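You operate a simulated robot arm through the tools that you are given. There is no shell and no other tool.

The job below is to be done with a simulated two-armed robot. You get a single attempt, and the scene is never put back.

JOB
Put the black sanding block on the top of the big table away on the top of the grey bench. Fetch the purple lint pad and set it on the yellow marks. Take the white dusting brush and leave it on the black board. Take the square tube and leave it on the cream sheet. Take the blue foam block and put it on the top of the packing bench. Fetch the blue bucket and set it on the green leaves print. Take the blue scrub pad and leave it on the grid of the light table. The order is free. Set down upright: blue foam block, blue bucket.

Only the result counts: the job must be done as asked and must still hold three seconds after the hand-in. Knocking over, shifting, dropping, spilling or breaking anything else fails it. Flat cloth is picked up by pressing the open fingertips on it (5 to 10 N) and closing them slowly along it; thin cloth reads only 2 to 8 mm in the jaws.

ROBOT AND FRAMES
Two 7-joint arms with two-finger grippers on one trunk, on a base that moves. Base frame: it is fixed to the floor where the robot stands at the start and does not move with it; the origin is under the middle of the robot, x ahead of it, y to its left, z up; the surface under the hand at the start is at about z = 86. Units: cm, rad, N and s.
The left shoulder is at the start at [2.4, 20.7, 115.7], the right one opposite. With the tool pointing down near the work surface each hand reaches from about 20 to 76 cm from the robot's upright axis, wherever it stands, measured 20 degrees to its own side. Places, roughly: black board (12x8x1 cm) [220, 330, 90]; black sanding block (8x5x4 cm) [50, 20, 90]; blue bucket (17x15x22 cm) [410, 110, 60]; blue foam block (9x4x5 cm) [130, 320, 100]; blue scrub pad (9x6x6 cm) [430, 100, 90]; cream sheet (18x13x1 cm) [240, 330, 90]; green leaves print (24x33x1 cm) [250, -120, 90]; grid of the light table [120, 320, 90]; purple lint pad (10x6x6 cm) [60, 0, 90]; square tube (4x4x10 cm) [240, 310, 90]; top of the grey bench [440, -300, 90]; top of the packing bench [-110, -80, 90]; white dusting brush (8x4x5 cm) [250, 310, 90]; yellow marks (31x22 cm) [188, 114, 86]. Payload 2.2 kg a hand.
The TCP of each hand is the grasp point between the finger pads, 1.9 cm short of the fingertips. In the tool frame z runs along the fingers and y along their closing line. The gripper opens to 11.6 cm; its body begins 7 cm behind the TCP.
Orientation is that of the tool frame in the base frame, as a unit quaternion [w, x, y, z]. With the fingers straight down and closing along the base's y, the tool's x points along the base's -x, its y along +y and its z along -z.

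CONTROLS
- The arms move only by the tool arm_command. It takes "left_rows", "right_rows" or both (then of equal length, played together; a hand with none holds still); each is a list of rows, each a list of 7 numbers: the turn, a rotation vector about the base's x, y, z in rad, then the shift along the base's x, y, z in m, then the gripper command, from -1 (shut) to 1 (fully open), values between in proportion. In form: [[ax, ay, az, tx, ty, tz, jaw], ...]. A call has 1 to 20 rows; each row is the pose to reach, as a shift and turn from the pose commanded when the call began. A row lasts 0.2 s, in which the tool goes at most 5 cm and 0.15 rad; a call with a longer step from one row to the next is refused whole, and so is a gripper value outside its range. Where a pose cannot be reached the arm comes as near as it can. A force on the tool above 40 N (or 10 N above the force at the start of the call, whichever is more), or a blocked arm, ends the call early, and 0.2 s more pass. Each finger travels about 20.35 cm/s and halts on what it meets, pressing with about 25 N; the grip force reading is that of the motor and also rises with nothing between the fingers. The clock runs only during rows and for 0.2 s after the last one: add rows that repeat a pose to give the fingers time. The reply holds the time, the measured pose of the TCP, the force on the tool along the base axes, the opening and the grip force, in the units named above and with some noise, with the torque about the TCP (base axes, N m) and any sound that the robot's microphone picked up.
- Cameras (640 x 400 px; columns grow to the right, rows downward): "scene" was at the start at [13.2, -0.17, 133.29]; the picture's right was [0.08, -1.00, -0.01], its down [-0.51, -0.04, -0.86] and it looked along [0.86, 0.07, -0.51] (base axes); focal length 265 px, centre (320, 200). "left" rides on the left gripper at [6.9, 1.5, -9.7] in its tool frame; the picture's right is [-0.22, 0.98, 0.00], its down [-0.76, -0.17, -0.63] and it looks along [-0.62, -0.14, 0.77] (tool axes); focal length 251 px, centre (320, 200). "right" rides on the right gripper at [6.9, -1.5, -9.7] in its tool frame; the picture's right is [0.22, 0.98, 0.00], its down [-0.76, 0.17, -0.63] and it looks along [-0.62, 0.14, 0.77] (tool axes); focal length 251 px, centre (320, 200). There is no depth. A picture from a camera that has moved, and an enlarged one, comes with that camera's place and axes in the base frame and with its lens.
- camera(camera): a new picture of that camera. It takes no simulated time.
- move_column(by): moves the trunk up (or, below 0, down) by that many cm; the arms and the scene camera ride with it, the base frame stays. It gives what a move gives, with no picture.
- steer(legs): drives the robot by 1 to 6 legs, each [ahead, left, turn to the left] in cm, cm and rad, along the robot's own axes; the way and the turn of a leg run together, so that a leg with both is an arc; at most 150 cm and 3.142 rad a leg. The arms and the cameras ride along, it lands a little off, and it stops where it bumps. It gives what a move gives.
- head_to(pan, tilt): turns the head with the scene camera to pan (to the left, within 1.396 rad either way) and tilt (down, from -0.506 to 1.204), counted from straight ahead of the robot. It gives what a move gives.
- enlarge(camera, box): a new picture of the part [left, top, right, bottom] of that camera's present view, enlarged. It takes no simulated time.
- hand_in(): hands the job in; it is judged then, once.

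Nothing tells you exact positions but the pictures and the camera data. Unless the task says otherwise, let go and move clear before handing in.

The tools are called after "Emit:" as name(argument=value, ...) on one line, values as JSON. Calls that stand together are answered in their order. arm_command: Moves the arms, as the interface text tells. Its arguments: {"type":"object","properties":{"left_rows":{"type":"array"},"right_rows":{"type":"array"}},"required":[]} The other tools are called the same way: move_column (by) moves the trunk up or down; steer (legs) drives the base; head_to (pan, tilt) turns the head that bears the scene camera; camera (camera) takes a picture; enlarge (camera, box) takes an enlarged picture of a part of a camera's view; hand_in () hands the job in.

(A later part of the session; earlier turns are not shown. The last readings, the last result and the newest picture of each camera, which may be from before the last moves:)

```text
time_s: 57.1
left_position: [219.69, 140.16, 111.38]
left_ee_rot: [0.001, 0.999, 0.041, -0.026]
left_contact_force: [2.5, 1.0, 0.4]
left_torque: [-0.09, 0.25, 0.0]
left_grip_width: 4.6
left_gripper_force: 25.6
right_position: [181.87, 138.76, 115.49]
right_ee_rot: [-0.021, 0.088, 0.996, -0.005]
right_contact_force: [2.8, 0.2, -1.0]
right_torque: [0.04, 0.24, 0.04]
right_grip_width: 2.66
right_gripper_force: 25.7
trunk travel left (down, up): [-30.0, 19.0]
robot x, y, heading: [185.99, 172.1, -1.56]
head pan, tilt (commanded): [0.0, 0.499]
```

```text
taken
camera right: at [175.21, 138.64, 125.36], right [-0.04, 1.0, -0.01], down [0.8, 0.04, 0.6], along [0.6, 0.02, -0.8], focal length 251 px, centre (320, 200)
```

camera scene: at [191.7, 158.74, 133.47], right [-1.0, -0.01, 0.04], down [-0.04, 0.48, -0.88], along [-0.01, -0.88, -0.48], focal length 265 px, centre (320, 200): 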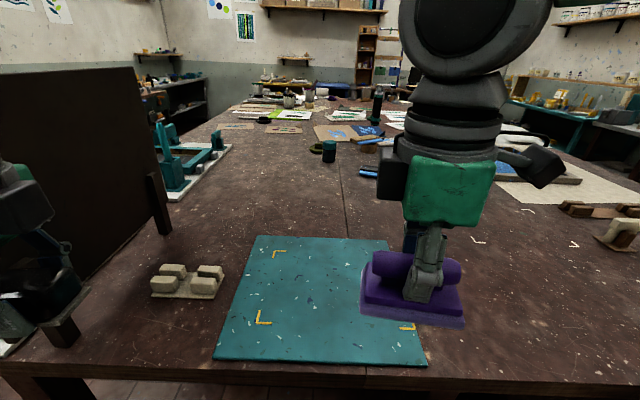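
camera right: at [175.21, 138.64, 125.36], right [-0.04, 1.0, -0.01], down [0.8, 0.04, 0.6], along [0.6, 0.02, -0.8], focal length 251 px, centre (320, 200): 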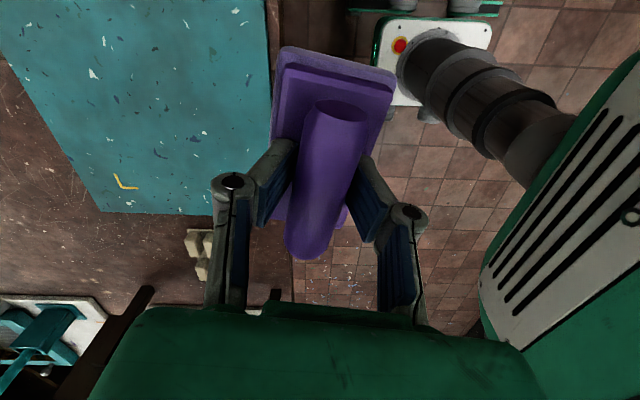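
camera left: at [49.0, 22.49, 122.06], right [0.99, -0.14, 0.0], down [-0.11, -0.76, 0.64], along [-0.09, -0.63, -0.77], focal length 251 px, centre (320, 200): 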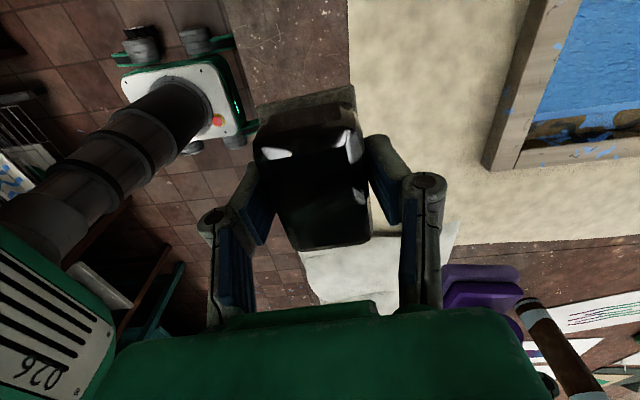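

The whole upper body seems to lean a few degrees to its left since the right arm moved inward; the mat is right in front of me. I'll check with a no-motion command whether this lean is steady before placing anything.

Emit:
arm_command(right_rows=[[0, 0, 0, 0, 0, 0, -1], [0, 0, 0, 0, 0, 0, -1]])

Emit:
camera(camera="scene")

Emit:
camera(camera="left")

```text
time_s: 57.7
left_position: [213.87, 140.16, 112.33]
left_ee_rot: [-0.011, 0.999, 0.04, 0.001]
left_contact_force: [-0.4, 0.1, -1.9]
left_torque: [0.04, -0.06, 0.0]
left_grip_width: 4.62
left_gripper_force: 24.7
right_position: [176.06, 138.71, 114.93]
right_ee_rot: [0.007, 0.088, 0.996, -0.002]
right_contact_force: [0.2, -0.3, -0.5]
right_torque: [0.04, -0.05, -0.03]
right_grip_width: 2.65
right_gripper_force: 24.7
trunk travel left (down, up): [-30.0, 19.0]
robot x, y, heading: [186.19, 171.61, -1.561]
head pan, tilt (commanded): [0.0, 0.499]
```

```text
taken
camera scene: at [182.98, 158.32, 133.5], right [-1.0, -0.01, -0.02], down [0.02, 0.48, -0.88], along [0.02, -0.88, -0.48], focal length 265 px, centre (320, 200)
```

scene: 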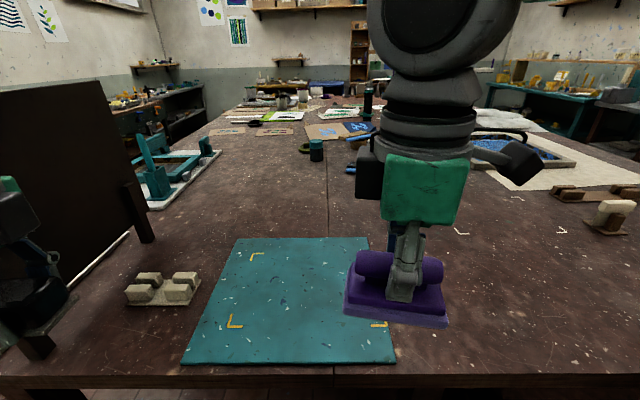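

```text
taken
camera left: at [220.79, 139.0, 121.74], right [-0.14, -0.99, -0.02], down [-0.77, 0.09, 0.63], along [-0.63, 0.1, -0.77], focal length 251 px, centre (320, 200)
```

left: 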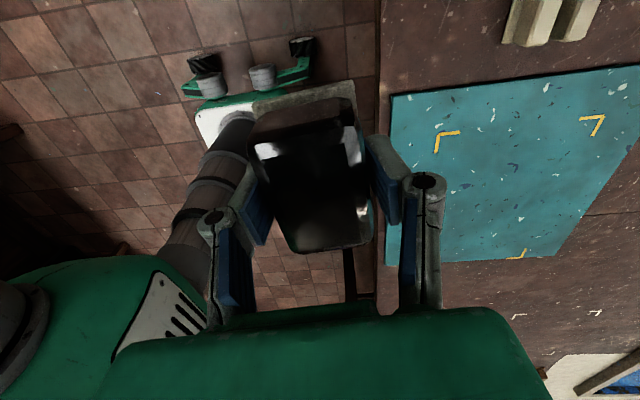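

The body is swaying rather than leaning permanently. I'll wait for it to settle before lowering anything.

Emit:
arm_command(right_rows=[[0, 0, 0, 0, 0, 0, -1], [0, 0, 0, 0, 0, 0, -1], [0, 0, 0, 0, 0, 0, -1], [0, 0, 0, 0, 0, 0, -1], [0, 0, 0, 0, 0, 0, -1]])

Emit:
arm_command(right_rows=[[0, 0, 0, 0, 0, 0, -1], [0, 0, 0, 0, 0, 0, -1], [0, 0, 0, 0, 0, 0, -1], [0, 0, 0, 0, 0, 0, -1], [0, 0, 0, 0, 0, 0, -1]])

Emit:
arm_command(right_rows=[[0, 0, 0, 0, 0, 0, -1], [0, 0, 0, 0, 0, 0, -1], [0, 0, 0, 0, 0, 0, -1], [0, 0, 0, 0, 0, 0, -1], [0, 0, 0, 0, 0, 0, -1]])

Emit:
camera(camera="scene")

```text
time_s: 59.1
left_position: [212.97, 140.82, 113.47]
left_ee_rot: [0.005, 0.999, 0.039, 0.004]
left_contact_force: [-0.8, 0.6, -0.7]
left_torque: [0.0, -0.07, -0.02]
left_grip_width: 4.58
left_gripper_force: 24.6
right_position: [175.15, 139.37, 114.96]
right_ee_rot: [0.012, 0.088, 0.996, -0.004]
right_contact_force: [-1.7, -0.3, -0.9]
right_torque: [-0.02, -0.09, -0.03]
right_grip_width: 2.68
right_gripper_force: 25.1
trunk travel left (down, up): [-30.0, 19.0]
robot x, y, heading: [187.09, 171.81, -1.565]
head pan, tilt (commanded): [0.0, 0.499]
stopped in row 5 (right hand): the arm was blocked; the commanded pose is now the measured one
```

```text
time_s: 60.3
left_position: [213.6, 140.5, 112.65]
left_ee_rot: [-0.009, 0.999, 0.039, 0.003]
left_contact_force: [0.1, -0.3, -2.7]
left_torque: [0.02, -0.06, 0.02]
left_grip_width: 4.59
left_gripper_force: 25.5
right_position: [175.85, 139.1, 114.96]
right_ee_rot: [0.01, 0.088, 0.996, -0.003]
right_contact_force: [-0.2, 0.6, -1.0]
right_torque: [0.0, -0.05, -0.02]
right_grip_width: 2.65
right_gripper_force: 25.2
trunk travel left (down, up): [-30.0, 19.0]
robot x, y, heading: [186.85, 171.75, -1.564]
head pan, tilt (commanded): [0.0, 0.499]
```

```text
time_s: 61.7
left_position: [213.36, 141.04, 113.75]
left_ee_rot: [0.008, 0.999, 0.038, 0.005]
left_contact_force: [0.0, -0.5, -0.7]
left_torque: [-0.05, -0.08, 0.03]
left_grip_width: 4.58
left_gripper_force: 25.0
right_position: [175.79, 139.73, 114.95]
right_ee_rot: [0.014, 0.087, 0.996, -0.005]
right_contact_force: [-1.3, -0.2, -0.9]
right_torque: [-0.03, -0.07, -0.02]
right_grip_width: 2.66
right_gripper_force: 24.6
trunk travel left (down, up): [-30.0, 19.0]
robot x, y, heading: [188.07, 172.16, -1.568]
head pan, tilt (commanded): [0.0, 0.499]
stopped in row 5 (right hand): the arm was blocked; the commanded pose is now the measured one
```

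```text
taken
camera scene: at [188.83, 158.96, 133.57], right [-1.0, -0.01, 0.01], down [-0.01, 0.48, -0.88], along [0.0, -0.88, -0.48], focal length 265 px, centre (320, 200)
```

scene: 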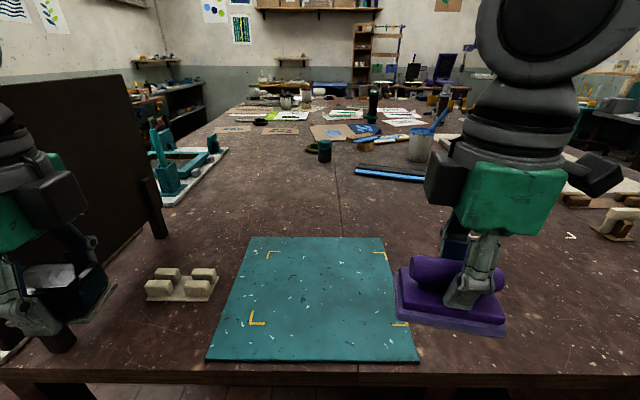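

The sway persists a little even when idle. I'll sample it in short steps with both arms commanded to hold, to understand its rhythm.

Emit:
arm_command(left_rows=[[0, 0, 0, 0, 0, 0, -1]], right_rows=[[0, 0, 0, 0, 0, 0, -1]])

Emit:
arm_command(left_rows=[[0, 0, 0, 0, 0, 0, -1]], right_rows=[[0, 0, 0, 0, 0, 0, -1]])

Emit:
arm_command(left_rows=[[0, 0, 0, 0, 0, 0, -1]], right_rows=[[0, 0, 0, 0, 0, 0, -1]])

Emit:
arm_command(left_rows=[[0, 0, 0, 0, 0, 0, -1]], right_rows=[[0, 0, 0, 0, 0, 0, -1]])

Emit:
arm_command(left_rows=[[0, 0, 0, 0, 0, 0, -1]], right_rows=[[0, 0, 0, 0, 0, 0, -1]])

Emit:
camera(camera="left")

Emit:
camera(camera="right")

```text
time_s: 62.1
left_position: [216.02, 140.73, 112.44]
left_ee_rot: [-0.007, 0.999, 0.041, -0.004]
left_contact_force: [-0.6, -0.7, -1.2]
left_torque: [0.0, 0.02, 0.03]
left_grip_width: 4.58
left_gripper_force: 24.8
right_position: [178.49, 139.32, 115.0]
right_ee_rot: [0.005, 0.088, 0.996, -0.004]
right_contact_force: [-1.3, -0.1, -1.5]
right_torque: [0.03, 0.0, -0.03]
right_grip_width: 2.69
right_gripper_force: 25.0
trunk travel left (down, up): [-30.0, 19.0]
robot x, y, heading: [188.87, 171.87, -1.565]
head pan, tilt (commanded): [0.0, 0.499]
```

```text
time_s: 62.5
left_position: [215.74, 141.02, 113.48]
left_ee_rot: [0.007, 0.999, 0.039, -0.005]
left_contact_force: [-0.5, 0.1, -1.1]
left_torque: [-0.05, 0.01, -0.02]
left_grip_width: 4.57
left_gripper_force: 25.0
right_position: [178.1, 139.67, 115.03]
right_ee_rot: [0.004, 0.086, 0.996, -0.006]
right_contact_force: [0.8, 0.6, -0.5]
right_torque: [-0.04, -0.02, 0.02]
right_grip_width: 2.68
right_gripper_force: 25.3
trunk travel left (down, up): [-30.0, 19.0]
robot x, y, heading: [188.24, 171.89, -1.567]
head pan, tilt (commanded): [0.0, 0.499]
```

```text
time_s: 62.9
left_position: [213.17, 140.75, 112.98]
left_ee_rot: [-0.007, 0.999, 0.04, 0.007]
left_contact_force: [-1.0, -0.2, -1.8]
left_torque: [0.01, -0.09, 0.0]
left_grip_width: 4.58
left_gripper_force: 24.4
right_position: [175.62, 139.42, 114.85]
right_ee_rot: [0.014, 0.088, 0.996, -0.004]
right_contact_force: [-1.3, -1.1, -1.5]
right_torque: [0.02, -0.01, -0.03]
right_grip_width: 2.63
right_gripper_force: 24.5
trunk travel left (down, up): [-30.0, 19.0]
robot x, y, heading: [187.99, 171.75, -1.562]
head pan, tilt (commanded): [0.0, 0.499]
```

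```text
time_s: 63.5
left_position: [210.18, 141.22, 114.77]
left_ee_rot: [0.012, 0.999, 0.036, 0.019]
left_contact_force: [-0.3, -1.2, -1.1]
left_torque: [-0.02, -0.1, -0.01]
left_grip_width: 4.58
left_gripper_force: 24.8
right_position: [172.67, 140.32, 114.51]
right_ee_rot: [0.028, 0.089, 0.996, -0.004]
right_contact_force: [-1.2, 0.1, -0.7]
right_torque: [-0.01, -0.13, -0.01]
right_grip_width: 2.66
right_gripper_force: 24.9
trunk travel left (down, up): [-30.0, 19.0]
robot x, y, heading: [188.68, 172.2, -1.569]
head pan, tilt (commanded): [0.0, 0.499]
stopped in row 1 (left hand): the arm was blocked; the commanded pose is now the measured one
```

```text
time_s: 64.1
left_position: [221.03, 141.32, 112.2]
left_ee_rot: [-0.001, 0.999, 0.04, -0.024]
left_contact_force: [2.6, 1.5, 0.3]
left_torque: [-0.08, 0.19, 0.03]
left_grip_width: 4.59
left_gripper_force: 25.0
right_position: [183.64, 140.28, 115.26]
right_ee_rot: [-0.012, 0.085, 0.996, -0.01]
right_contact_force: [3.0, 0.3, -1.0]
right_torque: [0.03, 0.22, 0.0]
right_grip_width: 2.67
right_gripper_force: 25.0
trunk travel left (down, up): [-30.0, 19.0]
robot x, y, heading: [190.39, 172.23, -1.573]
head pan, tilt (commanded): [0.0, 0.499]
stopped in row 1 (left hand): the arm was blocked; the commanded pose is now the measured one
```

```text
taken
camera left: at [228.39, 140.48, 121.37], right [-0.14, -0.99, 0.01], down [-0.74, 0.11, 0.67], along [-0.66, 0.09, -0.74], focal length 251 px, centre (320, 200)
```

left: 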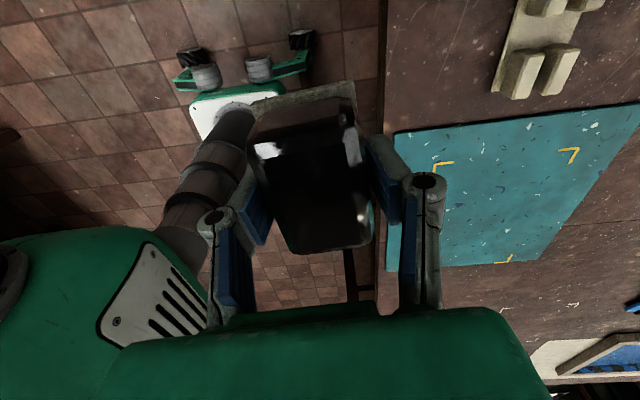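

```text
taken
camera right: at [176.89, 140.09, 125.17], right [-0.05, 1.0, -0.01], down [0.79, 0.05, 0.61], along [0.61, 0.02, -0.79], focal length 251 px, centre (320, 200)
```

right: 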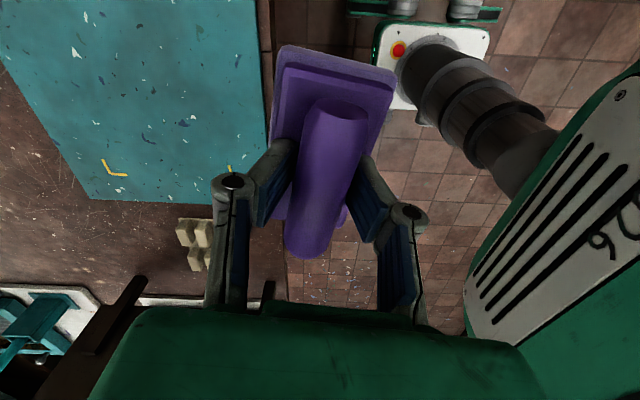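

The rocking grows while the arms actively hold a pose in this tucked posture, so I'll let time pass using only small head moves and see whether the body calms down.

Emit:
head_to(pan=0.0, tilt=0.6)

Emit:
head_to(pan=0.0, tilt=0.7)

Emit:
head_to(pan=0.0, tilt=0.6)

Emit:
head_to(pan=0.0, tilt=0.7)

Emit:
camera(camera="scene")

```text
time_s: 64.8
left_position: [218.7, 141.53, 111.82]
left_ee_rot: [-0.014, 0.999, 0.039, -0.012]
left_contact_force: [-0.2, 0.4, -2.0]
left_torque: [-0.03, 0.05, 0.03]
left_grip_width: 4.6
left_gripper_force: 24.8
right_position: [181.45, 140.23, 115.13]
right_ee_rot: [-0.001, 0.086, 0.996, -0.007]
right_contact_force: [0.6, -0.4, -0.2]
right_torque: [-0.01, 0.05, 0.0]
right_grip_width: 2.66
right_gripper_force: 24.6
trunk travel left (down, up): [-30.0, 19.0]
robot x, y, heading: [190.76, 172.28, -1.572]
head pan, tilt (commanded): [0.0, 0.6]
```

```text
time_s: 65.4
left_position: [212.23, 141.44, 113.49]
left_ee_rot: [-0.006, 0.999, 0.038, 0.013]
left_contact_force: [-1.7, -1.3, -0.8]
left_torque: [0.09, -0.18, 0.0]
left_grip_width: 4.6
left_gripper_force: 24.7
right_position: [174.63, 139.97, 114.59]
right_ee_rot: [0.023, 0.088, 0.996, -0.004]
right_contact_force: [-1.6, -0.3, -0.2]
right_torque: [0.05, -0.21, -0.03]
right_grip_width: 2.66
right_gripper_force: 25.1
trunk travel left (down, up): [-30.0, 19.0]
robot x, y, heading: [189.06, 172.23, -1.568]
head pan, tilt (commanded): [0.0, 0.7]
```

```text
time_s: 66.1
left_position: [214.1, 141.73, 113.61]
left_ee_rot: [0.004, 0.999, 0.038, 0.004]
left_contact_force: [-0.3, -0.1, -0.6]
left_torque: [0.03, 0.02, 0.02]
left_grip_width: 4.6
left_gripper_force: 24.5
right_position: [176.66, 140.56, 114.88]
right_ee_rot: [0.014, 0.086, 0.996, -0.006]
right_contact_force: [-0.3, 0.8, -0.6]
right_torque: [-0.02, -0.07, 0.01]
right_grip_width: 2.68
right_gripper_force: 25.2
trunk travel left (down, up): [-30.0, 19.0]
robot x, y, heading: [189.63, 172.27, -1.566]
head pan, tilt (commanded): [0.0, 0.6]
```

```text
time_s: 66.8
left_position: [221.19, 141.18, 112.21]
left_ee_rot: [0.001, 0.999, 0.036, -0.023]
left_contact_force: [0.7, -0.7, 0.1]
left_torque: [0.06, 0.09, 0.01]
left_grip_width: 4.58
left_gripper_force: 25.6
right_position: [183.81, 140.1, 115.02]
right_ee_rot: [-0.012, 0.088, 0.996, -0.007]
right_contact_force: [0.9, -0.9, -1.8]
right_torque: [0.04, 0.08, -0.01]
right_grip_width: 2.63
right_gripper_force: 25.0
trunk travel left (down, up): [-30.0, 19.0]
robot x, y, heading: [191.04, 172.39, -1.574]
head pan, tilt (commanded): [0.0, 0.7]
```

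```text
taken
camera scene: at [196.47, 159.45, 131.55], right [-1.0, 0.0, 0.04], down [-0.03, 0.65, -0.76], along [-0.03, -0.76, -0.65], focal length 265 px, centre (320, 200)
```

scene: 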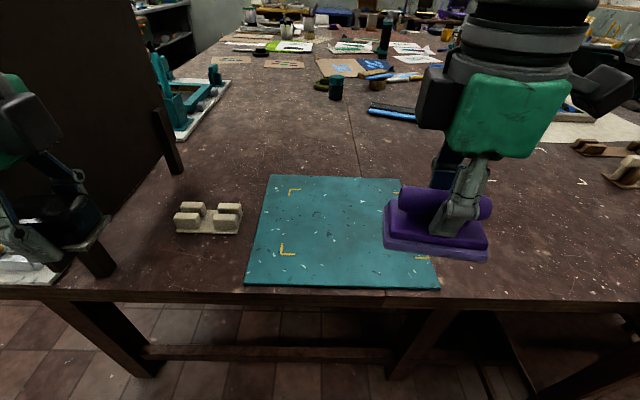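

The rocking continues without any commands, so something may be under or against the base. I'll look down around the base on both sides.

Emit:
head_to(pan=1.2, tilt=1.0)

Emit:
camera(camera="scene")

Emit:
head_to(pan=-1.2, tilt=1.0)

Emit:
camera(camera="scene")

Emit:
head_to(pan=0.0, tilt=1.2)

Emit:
camera(camera="scene")

```text
time_s: 68.2
left_position: [213.51, 141.39, 112.62]
left_ee_rot: [-0.014, 0.999, 0.04, 0.009]
left_contact_force: [-0.1, 0.3, -3.6]
left_torque: [-0.01, -0.01, -0.01]
left_grip_width: 4.59
left_gripper_force: 24.9
right_position: [176.12, 139.98, 114.6]
right_ee_rot: [0.018, 0.085, 0.996, -0.002]
right_contact_force: [0.6, -0.3, -1.7]
right_torque: [0.06, 0.0, -0.06]
right_grip_width: 2.65
right_gripper_force: 25.2
trunk travel left (down, up): [-30.0, 19.0]
robot x, y, heading: [189.01, 172.78, -1.567]
head pan, tilt (commanded): [1.201, 1.0]
```

```text
taken
camera scene: at [190.78, 165.32, 129.48], right [-0.36, -0.93, -0.02], down [-0.76, 0.3, -0.57], along [0.54, -0.19, -0.82], focal length 265 px, centre (320, 200)
```

scene: 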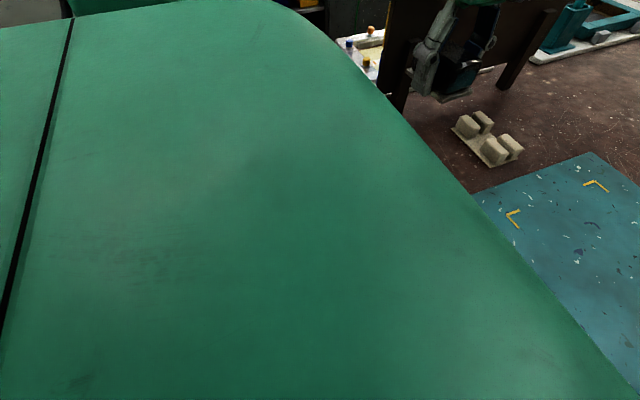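

```text
time_s: 70.4
left_position: [221.11, 140.97, 112.24]
left_ee_rot: [0.001, 0.999, 0.036, -0.023]
left_contact_force: [0.8, -0.1, 0.2]
left_torque: [0.06, 0.02, 0.0]
left_grip_width: 4.59
left_gripper_force: 25.4
right_position: [183.83, 140.22, 115.05]
right_ee_rot: [-0.012, 0.089, 0.996, -0.007]
right_contact_force: [0.9, -1.9, -2.1]
right_torque: [0.07, 0.06, 0.01]
right_grip_width: 2.65
right_gripper_force: 25.0
trunk travel left (down, up): [-30.0, 19.0]
robot x, y, heading: [191.05, 172.38, -1.58]
head pan, tilt (commanded): [-1.201, 1.0]
```

```text
taken
camera scene: at [190.13, 165.37, 129.51], right [-0.36, 0.93, 0.02], down [0.76, 0.3, -0.57], along [-0.54, -0.19, -0.82], focal length 265 px, centre (320, 200)
```

scene: 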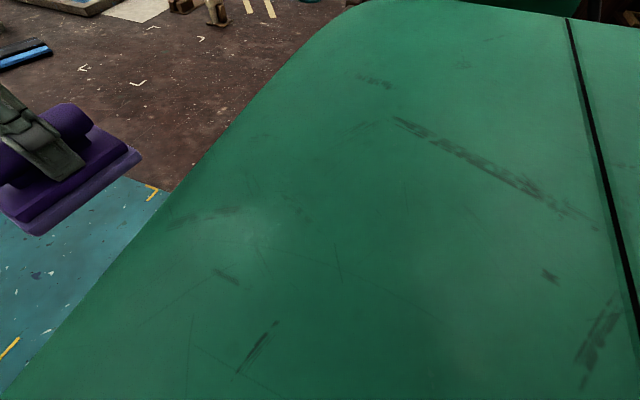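

```text
time_s: 71.8
left_position: [213.54, 141.48, 112.58]
left_ee_rot: [-0.016, 0.999, 0.041, 0.009]
left_contact_force: [-0.8, 1.2, -3.0]
left_torque: [-0.04, -0.01, -0.01]
left_grip_width: 4.59
left_gripper_force: 24.9
right_position: [176.19, 140.03, 114.52]
right_ee_rot: [0.017, 0.084, 0.996, -0.002]
right_contact_force: [0.8, -1.7, -1.2]
right_torque: [0.1, 0.02, 0.01]
right_grip_width: 2.65
right_gripper_force: 25.2
trunk travel left (down, up): [-30.0, 19.0]
robot x, y, heading: [189.24, 172.2, -1.567]
head pan, tilt (commanded): [0.0, 1.201]
```

```text
taken
camera scene: at [184.32, 162.2, 127.93], right [-1.0, 0.0, -0.04], down [0.01, 0.93, -0.36], along [0.04, -0.36, -0.93], focal length 265 px, centre (320, 200)
```

scene: 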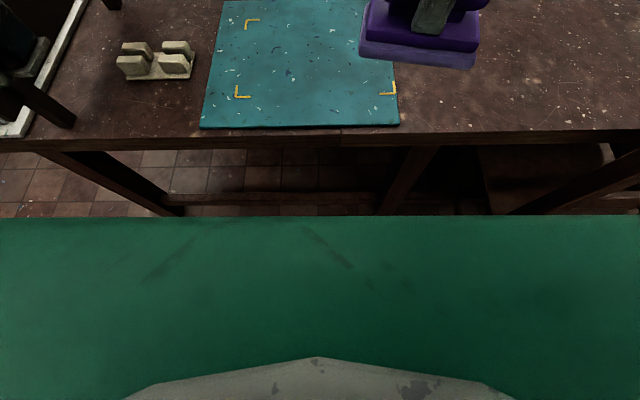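

The body is rocking side to side at about 1 Hz without dying out, with nothing visible under it. I'll back away from the table for safety and see whether driving straight calms it.

Emit:
steer(legs=[[-40, 0, 0]])

Emit:
head_to(pan=0.0, tilt=0.5)

Emit:
head_to(pan=0.0, tilt=0.55)

Emit:
head_to(pan=0.0, tilt=0.5)

Emit:
head_to(pan=0.0, tilt=0.55)

```text
time_s: 74.3
left_position: [210.86, 182.16, 114.1]
left_ee_rot: [0.002, 0.999, 0.038, 0.018]
left_contact_force: [-0.1, 0.0, 0.6]
left_torque: [-0.01, -0.01, -0.01]
left_grip_width: 4.62
left_gripper_force: 24.5
right_position: [173.02, 180.9, 114.68]
right_ee_rot: [0.027, 0.087, 0.996, -0.005]
right_contact_force: [-2.0, -1.4, -0.1]
right_torque: [0.08, -0.2, 0.01]
right_grip_width: 2.67
right_gripper_force: 25.0
trunk travel left (down, up): [-30.0, 19.0]
robot x, y, heading: [188.9, 213.15, -1.564]
head pan, tilt (commanded): [0.0, 1.201]
```

```text
time_s: 75.4
left_position: [213.48, 182.29, 112.76]
left_ee_rot: [-0.011, 0.999, 0.037, 0.008]
left_contact_force: [-0.3, -0.5, -1.7]
left_torque: [0.01, -0.03, -0.02]
left_grip_width: 4.57
left_gripper_force: 25.5
right_position: [175.9, 181.15, 114.99]
right_ee_rot: [0.015, 0.087, 0.996, -0.005]
right_contact_force: [-0.5, 0.4, -0.5]
right_torque: [0.0, -0.04, 0.0]
right_grip_width: 2.67
right_gripper_force: 24.8
trunk travel left (down, up): [-30.0, 19.0]
robot x, y, heading: [188.57, 213.21, -1.564]
head pan, tilt (commanded): [0.0, 0.499]
```

```text
time_s: 76.0
left_position: [210.3, 182.4, 114.26]
left_ee_rot: [0.005, 0.999, 0.037, 0.017]
left_contact_force: [-0.9, -0.4, -1.4]
left_torque: [0.05, -0.07, -0.04]
left_grip_width: 4.61
left_gripper_force: 25.3
right_position: [172.62, 181.1, 114.69]
right_ee_rot: [0.027, 0.088, 0.996, -0.004]
right_contact_force: [-0.6, -0.2, 0.9]
right_torque: [0.01, -0.14, -0.02]
right_grip_width: 2.66
right_gripper_force: 25.1
trunk travel left (down, up): [-30.0, 19.0]
robot x, y, heading: [187.57, 213.23, -1.565]
head pan, tilt (commanded): [0.0, 0.55]
```

```text
time_s: 76.6
left_position: [218.42, 182.37, 112.71]
left_ee_rot: [0.004, 0.999, 0.037, -0.016]
left_contact_force: [-1.4, -0.7, -0.8]
left_torque: [0.11, -0.07, -0.01]
left_grip_width: 4.59
left_gripper_force: 24.9
right_position: [180.84, 181.27, 115.1]
right_ee_rot: [-0.005, 0.088, 0.996, -0.005]
right_contact_force: [-1.4, 0.9, -2.9]
right_torque: [-0.03, -0.07, 0.05]
right_grip_width: 2.64
right_gripper_force: 25.0
trunk travel left (down, up): [-30.0, 19.0]
robot x, y, heading: [189.58, 213.42, -1.572]
head pan, tilt (commanded): [0.0, 0.499]
```

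```text
time_s: 77.3
left_position: [217.64, 182.69, 112.15]
left_ee_rot: [-0.011, 0.999, 0.038, -0.011]
left_contact_force: [0.4, 1.1, -1.2]
left_torque: [-0.05, 0.04, 0.01]
left_grip_width: 4.6
left_gripper_force: 25.5
right_position: [180.27, 181.3, 115.51]
right_ee_rot: [0.0, 0.086, 0.996, -0.008]
right_contact_force: [0.9, 0.1, -0.8]
right_torque: [-0.07, 0.07, 0.03]
right_grip_width: 2.68
right_gripper_force: 24.9
trunk travel left (down, up): [-30.0, 19.0]
robot x, y, heading: [189.26, 212.94, -1.565]
head pan, tilt (commanded): [0.0, 0.55]
```

Still rocking. I'll lower the trunk to bring the weight down (the aisle here is free) and see whether that damps it.

Emit:
move_column(by=-12)

Emit:
head_to(pan=0.0, tilt=0.5)

Emit:
head_to(pan=0.0, tilt=0.55)

Emit:
head_to(pan=0.0, tilt=0.5)

Emit:
head_to(pan=0.0, tilt=0.55)

Emit:
head_to(pan=0.0, tilt=0.5)

```text
time_s: 78.8
left_position: [210.13, 182.07, 101.93]
left_ee_rot: [0.0, 0.999, 0.039, 0.02]
left_contact_force: [-2.2, -0.9, -0.1]
left_torque: [0.13, -0.21, -0.01]
left_grip_width: 4.61
left_gripper_force: 24.4
right_position: [172.45, 180.75, 102.67]
right_ee_rot: [0.028, 0.088, 0.996, -0.003]
right_contact_force: [-2.8, 0.0, -1.8]
right_torque: [0.04, -0.22, 0.0]
right_grip_width: 2.68
right_gripper_force: 24.5
trunk travel left (down, up): [-18.0, 31.0]
robot x, y, heading: [187.68, 213.14, -1.56]
head pan, tilt (commanded): [0.0, 0.55]
```

```text
time_s: 79.4
left_position: [213.34, 182.72, 101.9]
left_ee_rot: [0.007, 0.999, 0.038, 0.005]
left_contact_force: [0.2, 1.1, -0.7]
left_torque: [-0.08, 0.01, 0.01]
left_grip_width: 4.58
left_gripper_force: 25.1
right_position: [175.84, 181.47, 103.2]
right_ee_rot: [0.016, 0.087, 0.996, -0.008]
right_contact_force: [-0.4, 0.3, 0.3]
right_torque: [-0.08, -0.03, 0.02]
right_grip_width: 2.65
right_gripper_force: 24.9
trunk travel left (down, up): [-18.0, 31.0]
robot x, y, heading: [188.36, 212.61, -1.569]
head pan, tilt (commanded): [0.0, 0.499]
```

```text
time_s: 80.0
left_position: [219.45, 182.34, 100.33]
left_ee_rot: [0.0, 0.999, 0.038, -0.02]
left_contact_force: [3.4, 0.1, -1.5]
left_torque: [0.0, 0.24, 0.02]
left_grip_width: 4.59
left_gripper_force: 24.9
right_position: [181.97, 181.03, 103.48]
right_ee_rot: [-0.009, 0.086, 0.996, -0.008]
right_contact_force: [2.8, -1.1, -1.3]
right_torque: [0.02, 0.26, 0.0]
right_grip_width: 2.66
right_gripper_force: 24.6
trunk travel left (down, up): [-18.0, 31.0]
robot x, y, heading: [189.53, 212.86, -1.567]
head pan, tilt (commanded): [0.0, 0.55]
```

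```text
time_s: 80.7
left_position: [216.21, 182.61, 100.49]
left_ee_rot: [-0.011, 0.999, 0.039, -0.005]
left_contact_force: [0.2, 0.4, -1.2]
left_torque: [0.01, 0.02, -0.02]
left_grip_width: 4.62
left_gripper_force: 25.1
right_position: [178.64, 181.18, 103.32]
right_ee_rot: [0.003, 0.086, 0.996, -0.008]
right_contact_force: [0.6, 0.7, -0.8]
right_torque: [-0.01, 0.07, -0.02]
right_grip_width: 2.66
right_gripper_force: 25.0
trunk travel left (down, up): [-18.0, 31.0]
robot x, y, heading: [188.95, 212.67, -1.564]
head pan, tilt (commanded): [0.0, 0.499]
```

```text
time_s: 81.3
left_position: [210.43, 182.28, 102.13]
left_ee_rot: [0.001, 0.999, 0.037, 0.018]
left_contact_force: [-2.4, -0.9, -1.2]
left_torque: [0.03, -0.22, -0.01]
left_grip_width: 4.58
left_gripper_force: 25.5
right_position: [172.66, 180.88, 102.58]
right_ee_rot: [0.028, 0.089, 0.996, -0.003]
right_contact_force: [-2.7, 0.6, -1.6]
right_torque: [0.0, -0.17, 0.0]
right_grip_width: 2.64
right_gripper_force: 24.9
trunk travel left (down, up): [-18.0, 31.0]
robot x, y, heading: [187.55, 213.13, -1.56]
head pan, tilt (commanded): [0.0, 0.55]
```

```text
time_s: 81.9
left_position: [213.51, 182.78, 101.77]
left_ee_rot: [0.006, 0.999, 0.038, 0.004]
left_contact_force: [-0.3, 0.7, -1.0]
left_torque: [-0.04, 0.01, -0.01]
left_grip_width: 4.57
left_gripper_force: 25.2
right_position: [176.03, 181.38, 103.12]
right_ee_rot: [0.014, 0.086, 0.996, -0.007]
right_contact_force: [0.2, 0.2, -0.5]
right_torque: [-0.06, -0.03, -0.02]
right_grip_width: 2.66
right_gripper_force: 25.3
trunk travel left (down, up): [-18.0, 31.0]
robot x, y, heading: [188.19, 212.98, -1.566]
head pan, tilt (commanded): [0.0, 0.499]
```

The rocking is steady rather than growing. The arms were calm when extended symmetrically at the start, so I'll bring them back to such a posture, still within the free aisle.

Emit:
arm_command(left_rows=[[0, 0, 0, 0.005, -0.03, 0, -1], [0, 0, 0, 0.01, -0.06, 0, -1], [0, 0, 0, 0.015, -0.09, 0, -1], [0, 0, 0, 0.02, -0.12, 0, -1], [0, 0, 0, 0.02, -0.14, 0, -1]], right_rows=[[0, 0, 0, -0.02, -0.03, 0, -1], [0, 0, 0, -0.05, -0.06, 0, -1], [0, 0, 0, -0.08, -0.09, 0, -1], [0, 0, 0, -0.1, -0.12, 0, -1], [0, 0, 0, -0.12, -0.14, 0, -1]])

Emit:
head_to(pan=0.0, tilt=0.55)

Emit:
head_to(pan=0.0, tilt=0.5)

Emit:
head_to(pan=0.0, tilt=0.55)

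Emit:
head_to(pan=0.0, tilt=0.5)

```text
time_s: 83.1
left_position: [216.42, 168.39, 101.34]
left_ee_rot: [0.003, 0.999, 0.038, 0.001]
left_contact_force: [-0.5, 0.2, -1.8]
left_torque: [-0.03, 0.0, -0.02]
left_grip_width: 4.59
left_gripper_force: 25.2
right_position: [165.13, 167.24, 103.01]
right_ee_rot: [0.01, 0.086, 0.996, -0.007]
right_contact_force: [-1.5, -0.7, -0.1]
right_torque: [0.02, -0.02, -0.01]
right_grip_width: 2.66
right_gripper_force: 25.1
trunk travel left (down, up): [-18.0, 31.0]
robot x, y, heading: [188.45, 213.45, -1.565]
head pan, tilt (commanded): [0.0, 0.499]
```

```text
time_s: 83.7
left_position: [212.21, 168.46, 102.35]
left_ee_rot: [0.004, 0.999, 0.035, 0.018]
left_contact_force: [-2.0, 0.8, -0.4]
left_torque: [-0.02, -0.18, 0.0]
left_grip_width: 4.61
left_gripper_force: 24.8
right_position: [160.98, 167.26, 102.39]
right_ee_rot: [0.027, 0.09, 0.996, -0.004]
right_contact_force: [-2.2, 0.5, 0.0]
right_torque: [0.03, -0.21, 0.0]
right_grip_width: 2.66
right_gripper_force: 25.4
trunk travel left (down, up): [-18.0, 31.0]
robot x, y, heading: [187.69, 213.4, -1.567]
head pan, tilt (commanded): [0.0, 0.55]
```

```text
time_s: 84.4
left_position: [217.01, 168.42, 101.35]
left_ee_rot: [0.003, 0.999, 0.038, -0.003]
left_contact_force: [0.4, 1.2, -0.7]
left_torque: [0.01, -0.02, -0.01]
left_grip_width: 4.58
left_gripper_force: 25.2
right_position: [165.6, 167.21, 103.05]
right_ee_rot: [0.008, 0.087, 0.996, -0.006]
right_contact_force: [0.7, -0.6, -0.9]
right_torque: [-0.02, 0.02, -0.01]
right_grip_width: 2.65
right_gripper_force: 25.4
trunk travel left (down, up): [-18.0, 31.0]
robot x, y, heading: [188.58, 212.98, -1.567]
head pan, tilt (commanded): [0.0, 0.499]
```

```text
time_s: 85.0
left_position: [220.97, 168.53, 100.28]
left_ee_rot: [0.001, 0.999, 0.042, -0.018]
left_contact_force: [1.2, 0.8, -1.5]
left_torque: [0.01, 0.14, 0.02]
left_grip_width: 4.58
left_gripper_force: 24.8
right_position: [169.87, 167.14, 103.68]
right_ee_rot: [-0.009, 0.085, 0.996, -0.009]
right_contact_force: [1.0, 0.2, -0.9]
right_torque: [0.01, 0.1, 0.03]
right_grip_width: 2.61
right_gripper_force: 24.8
trunk travel left (down, up): [-18.0, 31.0]
robot x, y, heading: [189.41, 213.31, -1.562]
head pan, tilt (commanded): [0.0, 0.55]
```

```text
time_s: 85.6
left_position: [216.69, 168.3, 101.28]
left_ee_rot: [0.002, 0.999, 0.038, -0.001]
left_contact_force: [0.9, -0.5, -1.6]
left_torque: [0.01, 0.0, 0.03]
left_grip_width: 4.56
left_gripper_force: 24.8
right_position: [165.41, 167.24, 103.03]
right_ee_rot: [0.009, 0.086, 0.996, -0.006]
right_contact_force: [-0.1, -0.2, -1.3]
right_torque: [0.02, 0.0, 0.0]
right_grip_width: 2.67
right_gripper_force: 24.9
trunk travel left (down, up): [-18.0, 31.0]
robot x, y, heading: [188.73, 213.3, -1.566]
head pan, tilt (commanded): [0.0, 0.499]
```

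The sway decays only slowly. I'll hold both arms for a few seconds in this extended posture to see whether active holding damps it.

Emit:
arm_command(left_rows=[[0, 0, 0, 0, 0, 0, -1], [0, 0, 0, 0, 0, 0, -1], [0, 0, 0, 0, 0, 0, -1], [0, 0, 0, 0, 0, 0, -1], [0, 0, 0, 0, 0, 0, -1], [0, 0, 0, 0, 0, 0, -1], [0, 0, 0, 0, 0, 0, -1], [0, 0, 0, 0, 0, 0, -1], [0, 0, 0, 0, 0, 0, -1], [0, 0, 0, 0, 0, 0, -1], [0, 0, 0, 0, 0, 0, -1], [0, 0, 0, 0, 0, 0, -1], [0, 0, 0, 0, 0, 0, -1], [0, 0, 0, 0, 0, 0, -1], [0, 0, 0, 0, 0, 0, -1], [0, 0, 0, 0, 0, 0, -1], [0, 0, 0, 0, 0, 0, -1], [0, 0, 0, 0, 0, 0, -1], [0, 0, 0, 0, 0, 0, -1], [0, 0, 0, 0, 0, 0, -1]], right_rows=[[0, 0, 0, 0, 0, 0, -1], [0, 0, 0, 0, 0, 0, -1], [0, 0, 0, 0, 0, 0, -1], [0, 0, 0, 0, 0, 0, -1], [0, 0, 0, 0, 0, 0, -1], [0, 0, 0, 0, 0, 0, -1], [0, 0, 0, 0, 0, 0, -1], [0, 0, 0, 0, 0, 0, -1], [0, 0, 0, 0, 0, 0, -1], [0, 0, 0, 0, 0, 0, -1], [0, 0, 0, 0, 0, 0, -1], [0, 0, 0, 0, 0, 0, -1], [0, 0, 0, 0, 0, 0, -1], [0, 0, 0, 0, 0, 0, -1], [0, 0, 0, 0, 0, 0, -1], [0, 0, 0, 0, 0, 0, -1], [0, 0, 0, 0, 0, 0, -1], [0, 0, 0, 0, 0, 0, -1], [0, 0, 0, 0, 0, 0, -1], [0, 0, 0, 0, 0, 0, -1]])

Emit:
head_to(pan=0.0, tilt=0.52)

Emit:
head_to(pan=0.0, tilt=0.5)

Emit:
head_to(pan=0.0, tilt=0.52)

Emit:
head_to(pan=0.0, tilt=0.5)

```text
time_s: 89.8
left_position: [217.85, 168.43, 101.0]
left_ee_rot: [0.002, 0.999, 0.039, -0.005]
left_contact_force: [0.6, -0.5, -1.1]
left_torque: [0.0, 0.0, -0.01]
left_grip_width: 4.61
left_gripper_force: 25.1
right_position: [166.56, 167.3, 103.26]
right_ee_rot: [0.004, 0.086, 0.996, -0.007]
right_contact_force: [0.0, 0.1, -0.4]
right_torque: [-0.03, 0.06, -0.01]
right_grip_width: 2.65
right_gripper_force: 24.8
trunk travel left (down, up): [-18.0, 31.0]
robot x, y, heading: [188.88, 213.17, -1.564]
head pan, tilt (commanded): [0.0, 0.499]
```

```text
time_s: 90.4
left_position: [212.4, 168.43, 102.21]
left_ee_rot: [0.005, 0.999, 0.037, 0.016]
left_contact_force: [-1.7, -0.3, -0.9]
left_torque: [0.0, -0.18, 0.0]
left_grip_width: 4.6
left_gripper_force: 25.1
right_position: [161.07, 167.24, 102.32]
right_ee_rot: [0.027, 0.089, 0.996, -0.004]
right_contact_force: [-1.2, -0.6, -1.6]
right_torque: [0.01, -0.12, 0.01]
right_grip_width: 2.66
right_gripper_force: 25.1
trunk travel left (down, up): [-18.0, 31.0]
robot x, y, heading: [187.66, 212.84, -1.568]
head pan, tilt (commanded): [0.0, 0.52]
```

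```text
time_s: 91.0
left_position: [216.48, 168.45, 101.36]
left_ee_rot: [0.003, 0.999, 0.039, 0.0]
left_contact_force: [-0.3, 0.1, -1.4]
left_torque: [0.01, -0.01, 0.03]
left_grip_width: 4.57
left_gripper_force: 25.3
right_position: [165.06, 167.21, 103.08]
right_ee_rot: [0.01, 0.087, 0.996, -0.005]
right_contact_force: [0.0, 0.1, -0.5]
right_torque: [0.0, -0.03, -0.03]
right_grip_width: 2.61
right_gripper_force: 24.8
trunk travel left (down, up): [-18.0, 31.0]
robot x, y, heading: [188.33, 212.96, -1.566]
head pan, tilt (commanded): [0.0, 0.499]
```

```text
time_s: 91.7
left_position: [220.91, 168.41, 100.44]
left_ee_rot: [0.001, 0.999, 0.043, -0.018]
left_contact_force: [1.4, -0.2, -1.2]
left_torque: [0.02, 0.13, 0.02]
left_grip_width: 4.57
left_gripper_force: 25.5
right_position: [169.66, 167.11, 103.9]
right_ee_rot: [-0.007, 0.084, 0.996, -0.009]
right_contact_force: [1.3, -1.2, -1.5]
right_torque: [-0.03, 0.1, 0.04]
right_grip_width: 2.64
right_gripper_force: 24.8
trunk travel left (down, up): [-18.0, 31.0]
robot x, y, heading: [189.51, 213.56, -1.568]
head pan, tilt (commanded): [0.0, 0.52]
```

```text
time_s: 92.3
left_position: [216.05, 168.31, 101.47]
left_ee_rot: [0.003, 0.999, 0.037, 0.003]
left_contact_force: [-0.7, 0.4, -0.5]
left_torque: [0.02, -0.02, 0.01]
left_grip_width: 4.56
left_gripper_force: 25.5
right_position: [164.54, 167.27, 103.0]
right_ee_rot: [0.011, 0.087, 0.996, -0.006]
right_contact_force: [-0.5, 0.0, -0.4]
right_torque: [-0.02, -0.04, 0.0]
right_grip_width: 2.63
right_gripper_force: 25.2
trunk travel left (down, up): [-18.0, 31.0]
robot x, y, heading: [188.65, 213.21, -1.566]
head pan, tilt (commanded): [0.0, 0.499]
```

The sway persists at about ±4 cm. I'll sample it at finer time steps to determine its period, so that I can time a counter-move.

Emit:
arm_command(left_rows=[[0, 0, 0, 0, 0, 0, -1]])

Emit:
arm_command(left_rows=[[0, 0, 0, 0, 0, 0, -1]])

Emit:
arm_command(left_rows=[[0, 0, 0, 0, 0, 0, -1]])

Emit:
arm_command(left_rows=[[0, 0, 0, 0, 0, 0, -1]])

Emit:
arm_command(left_rows=[[0, 0, 0, 0, 0, 0, -1]])

Emit:
arm_command(left_rows=[[0, 0, 0, 0, 0, 0, -1]])

```text
time_s: 92.7
left_position: [217.86, 168.36, 101.05]
left_ee_rot: [0.002, 0.999, 0.039, -0.005]
left_contact_force: [0.3, 0.1, -1.3]
left_torque: [0.01, 0.06, -0.01]
left_grip_width: 4.57
left_gripper_force: 25.5
right_position: [166.49, 167.23, 103.26]
right_ee_rot: [0.005, 0.087, 0.996, -0.006]
right_contact_force: [0.0, 0.3, -1.3]
right_torque: [0.04, 0.01, -0.01]
right_grip_width: 2.63
right_gripper_force: 25.1
trunk travel left (down, up): [-18.0, 31.0]
robot x, y, heading: [188.46, 213.6, -1.565]
head pan, tilt (commanded): [0.0, 0.499]
```

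```text
time_s: 93.1
left_position: [214.9, 168.31, 101.77]
left_ee_rot: [0.003, 0.999, 0.038, 0.005]
left_contact_force: [-0.5, 0.4, -1.0]
left_torque: [-0.04, -0.07, -0.01]
left_grip_width: 4.57
left_gripper_force: 25.4
right_position: [163.72, 167.26, 102.72]
right_ee_rot: [0.017, 0.088, 0.996, -0.005]
right_contact_force: [-0.4, -0.3, -0.5]
right_torque: [-0.03, -0.03, 0.02]
right_grip_width: 2.64
right_gripper_force: 24.8
trunk travel left (down, up): [-18.0, 31.0]
robot x, y, heading: [188.16, 213.02, -1.57]
head pan, tilt (commanded): [0.0, 0.499]
```

```text
time_s: 93.5
left_position: [218.64, 168.42, 100.82]
left_ee_rot: [0.001, 0.999, 0.041, -0.01]
left_contact_force: [1.3, -0.5, -1.7]
left_torque: [0.01, 0.07, 0.02]
left_grip_width: 4.56
left_gripper_force: 25.0
right_position: [167.44, 167.17, 103.43]
right_ee_rot: [0.0, 0.086, 0.996, -0.007]
right_contact_force: [1.2, -0.2, -1.0]
right_torque: [0.01, 0.08, -0.03]
right_grip_width: 2.67
right_gripper_force: 25.2
trunk travel left (down, up): [-18.0, 31.0]
robot x, y, heading: [189.07, 213.05, -1.565]
head pan, tilt (commanded): [0.0, 0.499]
```

```text
time_s: 94.1
left_position: [220.61, 168.73, 100.31]
left_ee_rot: [0.003, 0.999, 0.039, -0.021]
left_contact_force: [2.3, 0.4, -2.1]
left_torque: [0.02, 0.17, 0.01]
left_grip_width: 4.54
left_gripper_force: 24.9
right_position: [169.3, 167.65, 104.12]
right_ee_rot: [-0.01, 0.086, 0.996, -0.01]
right_contact_force: [2.2, -1.3, -1.4]
right_torque: [-0.03, 0.2, 0.02]
right_grip_width: 2.67
right_gripper_force: 25.5
trunk travel left (down, up): [-18.0, 31.0]
robot x, y, heading: [188.72, 213.17, -1.571]
head pan, tilt (commanded): [0.0, 0.499]
stopped in row 1 (left hand): the arm was blocked; the commanded pose is now the measured one
```

```text
time_s: 94.7
left_position: [212.73, 168.87, 102.14]
left_ee_rot: [0.007, 0.999, 0.033, 0.011]
left_contact_force: [-1.1, -0.1, -1.1]
left_torque: [0.0, -0.1, -0.01]
left_grip_width: 4.56
left_gripper_force: 24.9
right_position: [161.3, 167.9, 102.94]
right_ee_rot: [0.022, 0.093, 0.995, -0.007]
right_contact_force: [-1.5, 1.2, -1.5]
right_torque: [0.0, -0.08, 0.03]
right_grip_width: 2.65
right_gripper_force: 24.7
trunk travel left (down, up): [-18.0, 31.0]
robot x, y, heading: [186.76, 212.45, -1.57]
head pan, tilt (commanded): [0.0, 0.499]
stopped in row 1 (left hand): the arm was blocked; the commanded pose is now the measured one
```

```text
time_s: 95.3
left_position: [213.11, 169.22, 102.41]
left_ee_rot: [0.009, 0.999, 0.035, 0.011]
left_contact_force: [-1.0, 0.3, 0.5]
left_torque: [-0.04, -0.12, 0.02]
left_grip_width: 4.56
left_gripper_force: 25.1
right_position: [161.65, 168.08, 103.07]
right_ee_rot: [0.022, 0.09, 0.996, -0.008]
right_contact_force: [-2.0, 0.9, -1.5]
right_torque: [-0.02, -0.13, 0.02]
right_grip_width: 2.65
right_gripper_force: 25.1
trunk travel left (down, up): [-18.0, 31.0]
robot x, y, heading: [187.2, 213.13, -1.566]
head pan, tilt (commanded): [0.0, 0.499]
stopped in row 1 (left hand): the arm was blocked; the commanded pose is now the measured one
```

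The oscillation has a period of about 0.83 s, an almost undamped roll mode excited by sideways motion. I'll measure its phase, then make a small sideways base move and see how that changes the amplitude, so I can cancel it.

Emit:
head_to(pan=0.0, tilt=0.52)

Emit:
head_to(pan=0.0, tilt=0.5)

Emit:
head_to(pan=0.0, tilt=0.52)

Emit:
head_to(pan=0.0, tilt=0.5)

Emit:
steer(legs=[[0, 2, 0]])

Emit:
head_to(pan=0.0, tilt=0.52)

Emit:
head_to(pan=0.0, tilt=0.5)

Emit:
head_to(pan=0.0, tilt=0.52)

Emit:
head_to(pan=0.0, tilt=0.5)

```text
time_s: 95.9
left_position: [217.29, 169.15, 101.52]
left_ee_rot: [0.006, 0.999, 0.038, -0.006]
left_contact_force: [0.5, 0.8, -1.5]
left_torque: [0.0, 0.15, 0.04]
left_grip_width: 4.56
left_gripper_force: 25.0
right_position: [165.95, 168.03, 103.79]
right_ee_rot: [0.003, 0.087, 0.996, -0.01]
right_contact_force: [1.2, -0.3, -1.2]
right_torque: [-0.01, 0.11, -0.02]
right_grip_width: 2.64
right_gripper_force: 24.9
trunk travel left (down, up): [-18.0, 31.0]
robot x, y, heading: [188.29, 212.83, -1.566]
head pan, tilt (commanded): [0.0, 0.52]
```

```text
time_s: 96.5
left_position: [216.5, 169.09, 101.67]
left_ee_rot: [0.006, 0.999, 0.038, -0.003]
left_contact_force: [1.3, -0.1, -1.6]
left_torque: [0.0, 0.09, -0.01]
left_grip_width: 4.58
left_gripper_force: 24.7
right_position: [165.26, 168.11, 103.55]
right_ee_rot: [0.007, 0.087, 0.996, -0.009]
right_contact_force: [0.1, 0.1, -0.9]
right_torque: [-0.01, 0.1, 0.0]
right_grip_width: 2.64
right_gripper_force: 24.7
trunk travel left (down, up): [-18.0, 31.0]
robot x, y, heading: [188.2, 212.93, -1.569]
head pan, tilt (commanded): [0.0, 0.499]
```

```text
time_s: 97.1
left_position: [212.49, 169.0, 102.46]
left_ee_rot: [0.008, 0.999, 0.035, 0.013]
left_contact_force: [-1.7, -0.1, -1.1]
left_torque: [-0.02, -0.09, -0.01]
left_grip_width: 4.57
left_gripper_force: 24.8
right_position: [161.19, 168.08, 102.77]
right_ee_rot: [0.024, 0.089, 0.996, -0.008]
right_contact_force: [-2.2, -0.1, -0.7]
right_torque: [0.06, -0.19, -0.04]
right_grip_width: 2.64
right_gripper_force: 25.3
trunk travel left (down, up): [-18.0, 31.0]
robot x, y, heading: [187.22, 213.07, -1.568]
head pan, tilt (commanded): [0.0, 0.52]
```

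```text
time_s: 97.7
left_position: [214.04, 169.05, 102.15]
left_ee_rot: [0.007, 0.999, 0.035, 0.006]
left_contact_force: [-0.2, 0.3, -1.5]
left_torque: [0.03, -0.07, -0.03]
left_grip_width: 4.58
left_gripper_force: 25.0
right_position: [162.74, 167.97, 103.21]
right_ee_rot: [0.017, 0.09, 0.996, -0.009]
right_contact_force: [-1.2, 0.0, -1.8]
right_torque: [0.02, -0.05, -0.02]
right_grip_width: 2.66
right_gripper_force: 24.6
trunk travel left (down, up): [-18.0, 31.0]
robot x, y, heading: [187.27, 212.85, -1.565]
head pan, tilt (commanded): [0.0, 0.499]
```

```text
time_s: 98.5
left_position: [216.15, 169.34, 102.0]
left_ee_rot: [0.007, 0.999, 0.035, 0.006]
left_contact_force: [0.5, -1.3, -0.6]
left_torque: [0.0, 0.0, 0.0]
left_grip_width: 4.52
left_gripper_force: 24.8
right_position: [164.95, 168.15, 103.2]
right_ee_rot: [0.016, 0.089, 0.996, -0.009]
right_contact_force: [0.1, 0.4, -0.7]
right_torque: [-0.03, 0.03, -0.02]
right_grip_width: 2.68
right_gripper_force: 25.1
trunk travel left (down, up): [-18.0, 31.0]
robot x, y, heading: [189.37, 213.49, -1.566]
head pan, tilt (commanded): [0.0, 0.499]
```

```text
time_s: 99.1
left_position: [219.47, 169.41, 101.67]
left_ee_rot: [0.009, 0.999, 0.037, -0.005]
left_contact_force: [1.3, 0.1, -0.8]
left_torque: [-0.01, 0.1, -0.04]
left_grip_width: 4.55
left_gripper_force: 25.6
right_position: [168.22, 168.33, 103.87]
right_ee_rot: [0.005, 0.086, 0.996, -0.011]
right_contact_force: [1.4, 0.4, -1.3]
right_torque: [0.01, 0.14, 0.0]
right_grip_width: 2.69
right_gripper_force: 24.8
trunk travel left (down, up): [-18.0, 31.0]
robot x, y, heading: [190.86, 212.98, -1.569]
head pan, tilt (commanded): [0.0, 0.52]
```

```text
time_s: 99.7
left_position: [214.16, 169.47, 102.55]
left_ee_rot: [0.008, 0.999, 0.034, 0.015]
left_contact_force: [-0.1, 0.7, -1.6]
left_torque: [0.01, -0.05, 0.02]
left_grip_width: 4.54
left_gripper_force: 24.3
right_position: [162.97, 168.39, 102.7]
right_ee_rot: [0.026, 0.088, 0.996, -0.008]
right_contact_force: [0.8, -1.0, -1.9]
right_torque: [0.04, -0.01, 0.02]
right_grip_width: 2.65
right_gripper_force: 24.7
trunk travel left (down, up): [-18.0, 31.0]
robot x, y, heading: [189.47, 212.84, -1.574]
head pan, tilt (commanded): [0.0, 0.499]
```

```text
time_s: 100.3
left_position: [210.59, 169.49, 103.3]
left_ee_rot: [0.011, 0.999, 0.033, 0.029]
left_contact_force: [-1.5, 0.3, -2.0]
left_torque: [0.02, -0.15, 0.0]
left_grip_width: 4.55
left_gripper_force: 25.1
right_position: [159.32, 168.5, 102.09]
right_ee_rot: [0.04, 0.092, 0.995, -0.007]
right_contact_force: [-3.0, 0.1, -1.4]
right_torque: [-0.03, -0.16, -0.02]
right_grip_width: 2.65
right_gripper_force: 24.8
trunk travel left (down, up): [-18.0, 31.0]
robot x, y, heading: [188.13, 212.9, -1.566]
head pan, tilt (commanded): [0.0, 0.52]
```

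```text
time_s: 100.9
left_position: [216.49, 169.38, 102.22]
left_ee_rot: [0.009, 0.999, 0.036, 0.004]
left_contact_force: [0.5, 0.1, -1.5]
left_torque: [0.01, 0.05, -0.04]
left_grip_width: 4.54
left_gripper_force: 25.4
right_position: [165.48, 168.39, 103.23]
right_ee_rot: [0.016, 0.088, 0.996, -0.009]
right_contact_force: [1.0, -0.1, -0.8]
right_torque: [-0.01, 0.05, 0.02]
right_grip_width: 2.62
right_gripper_force: 24.7
trunk travel left (down, up): [-18.0, 31.0]
robot x, y, heading: [189.8, 213.0, -1.571]
head pan, tilt (commanded): [0.0, 0.499]
```

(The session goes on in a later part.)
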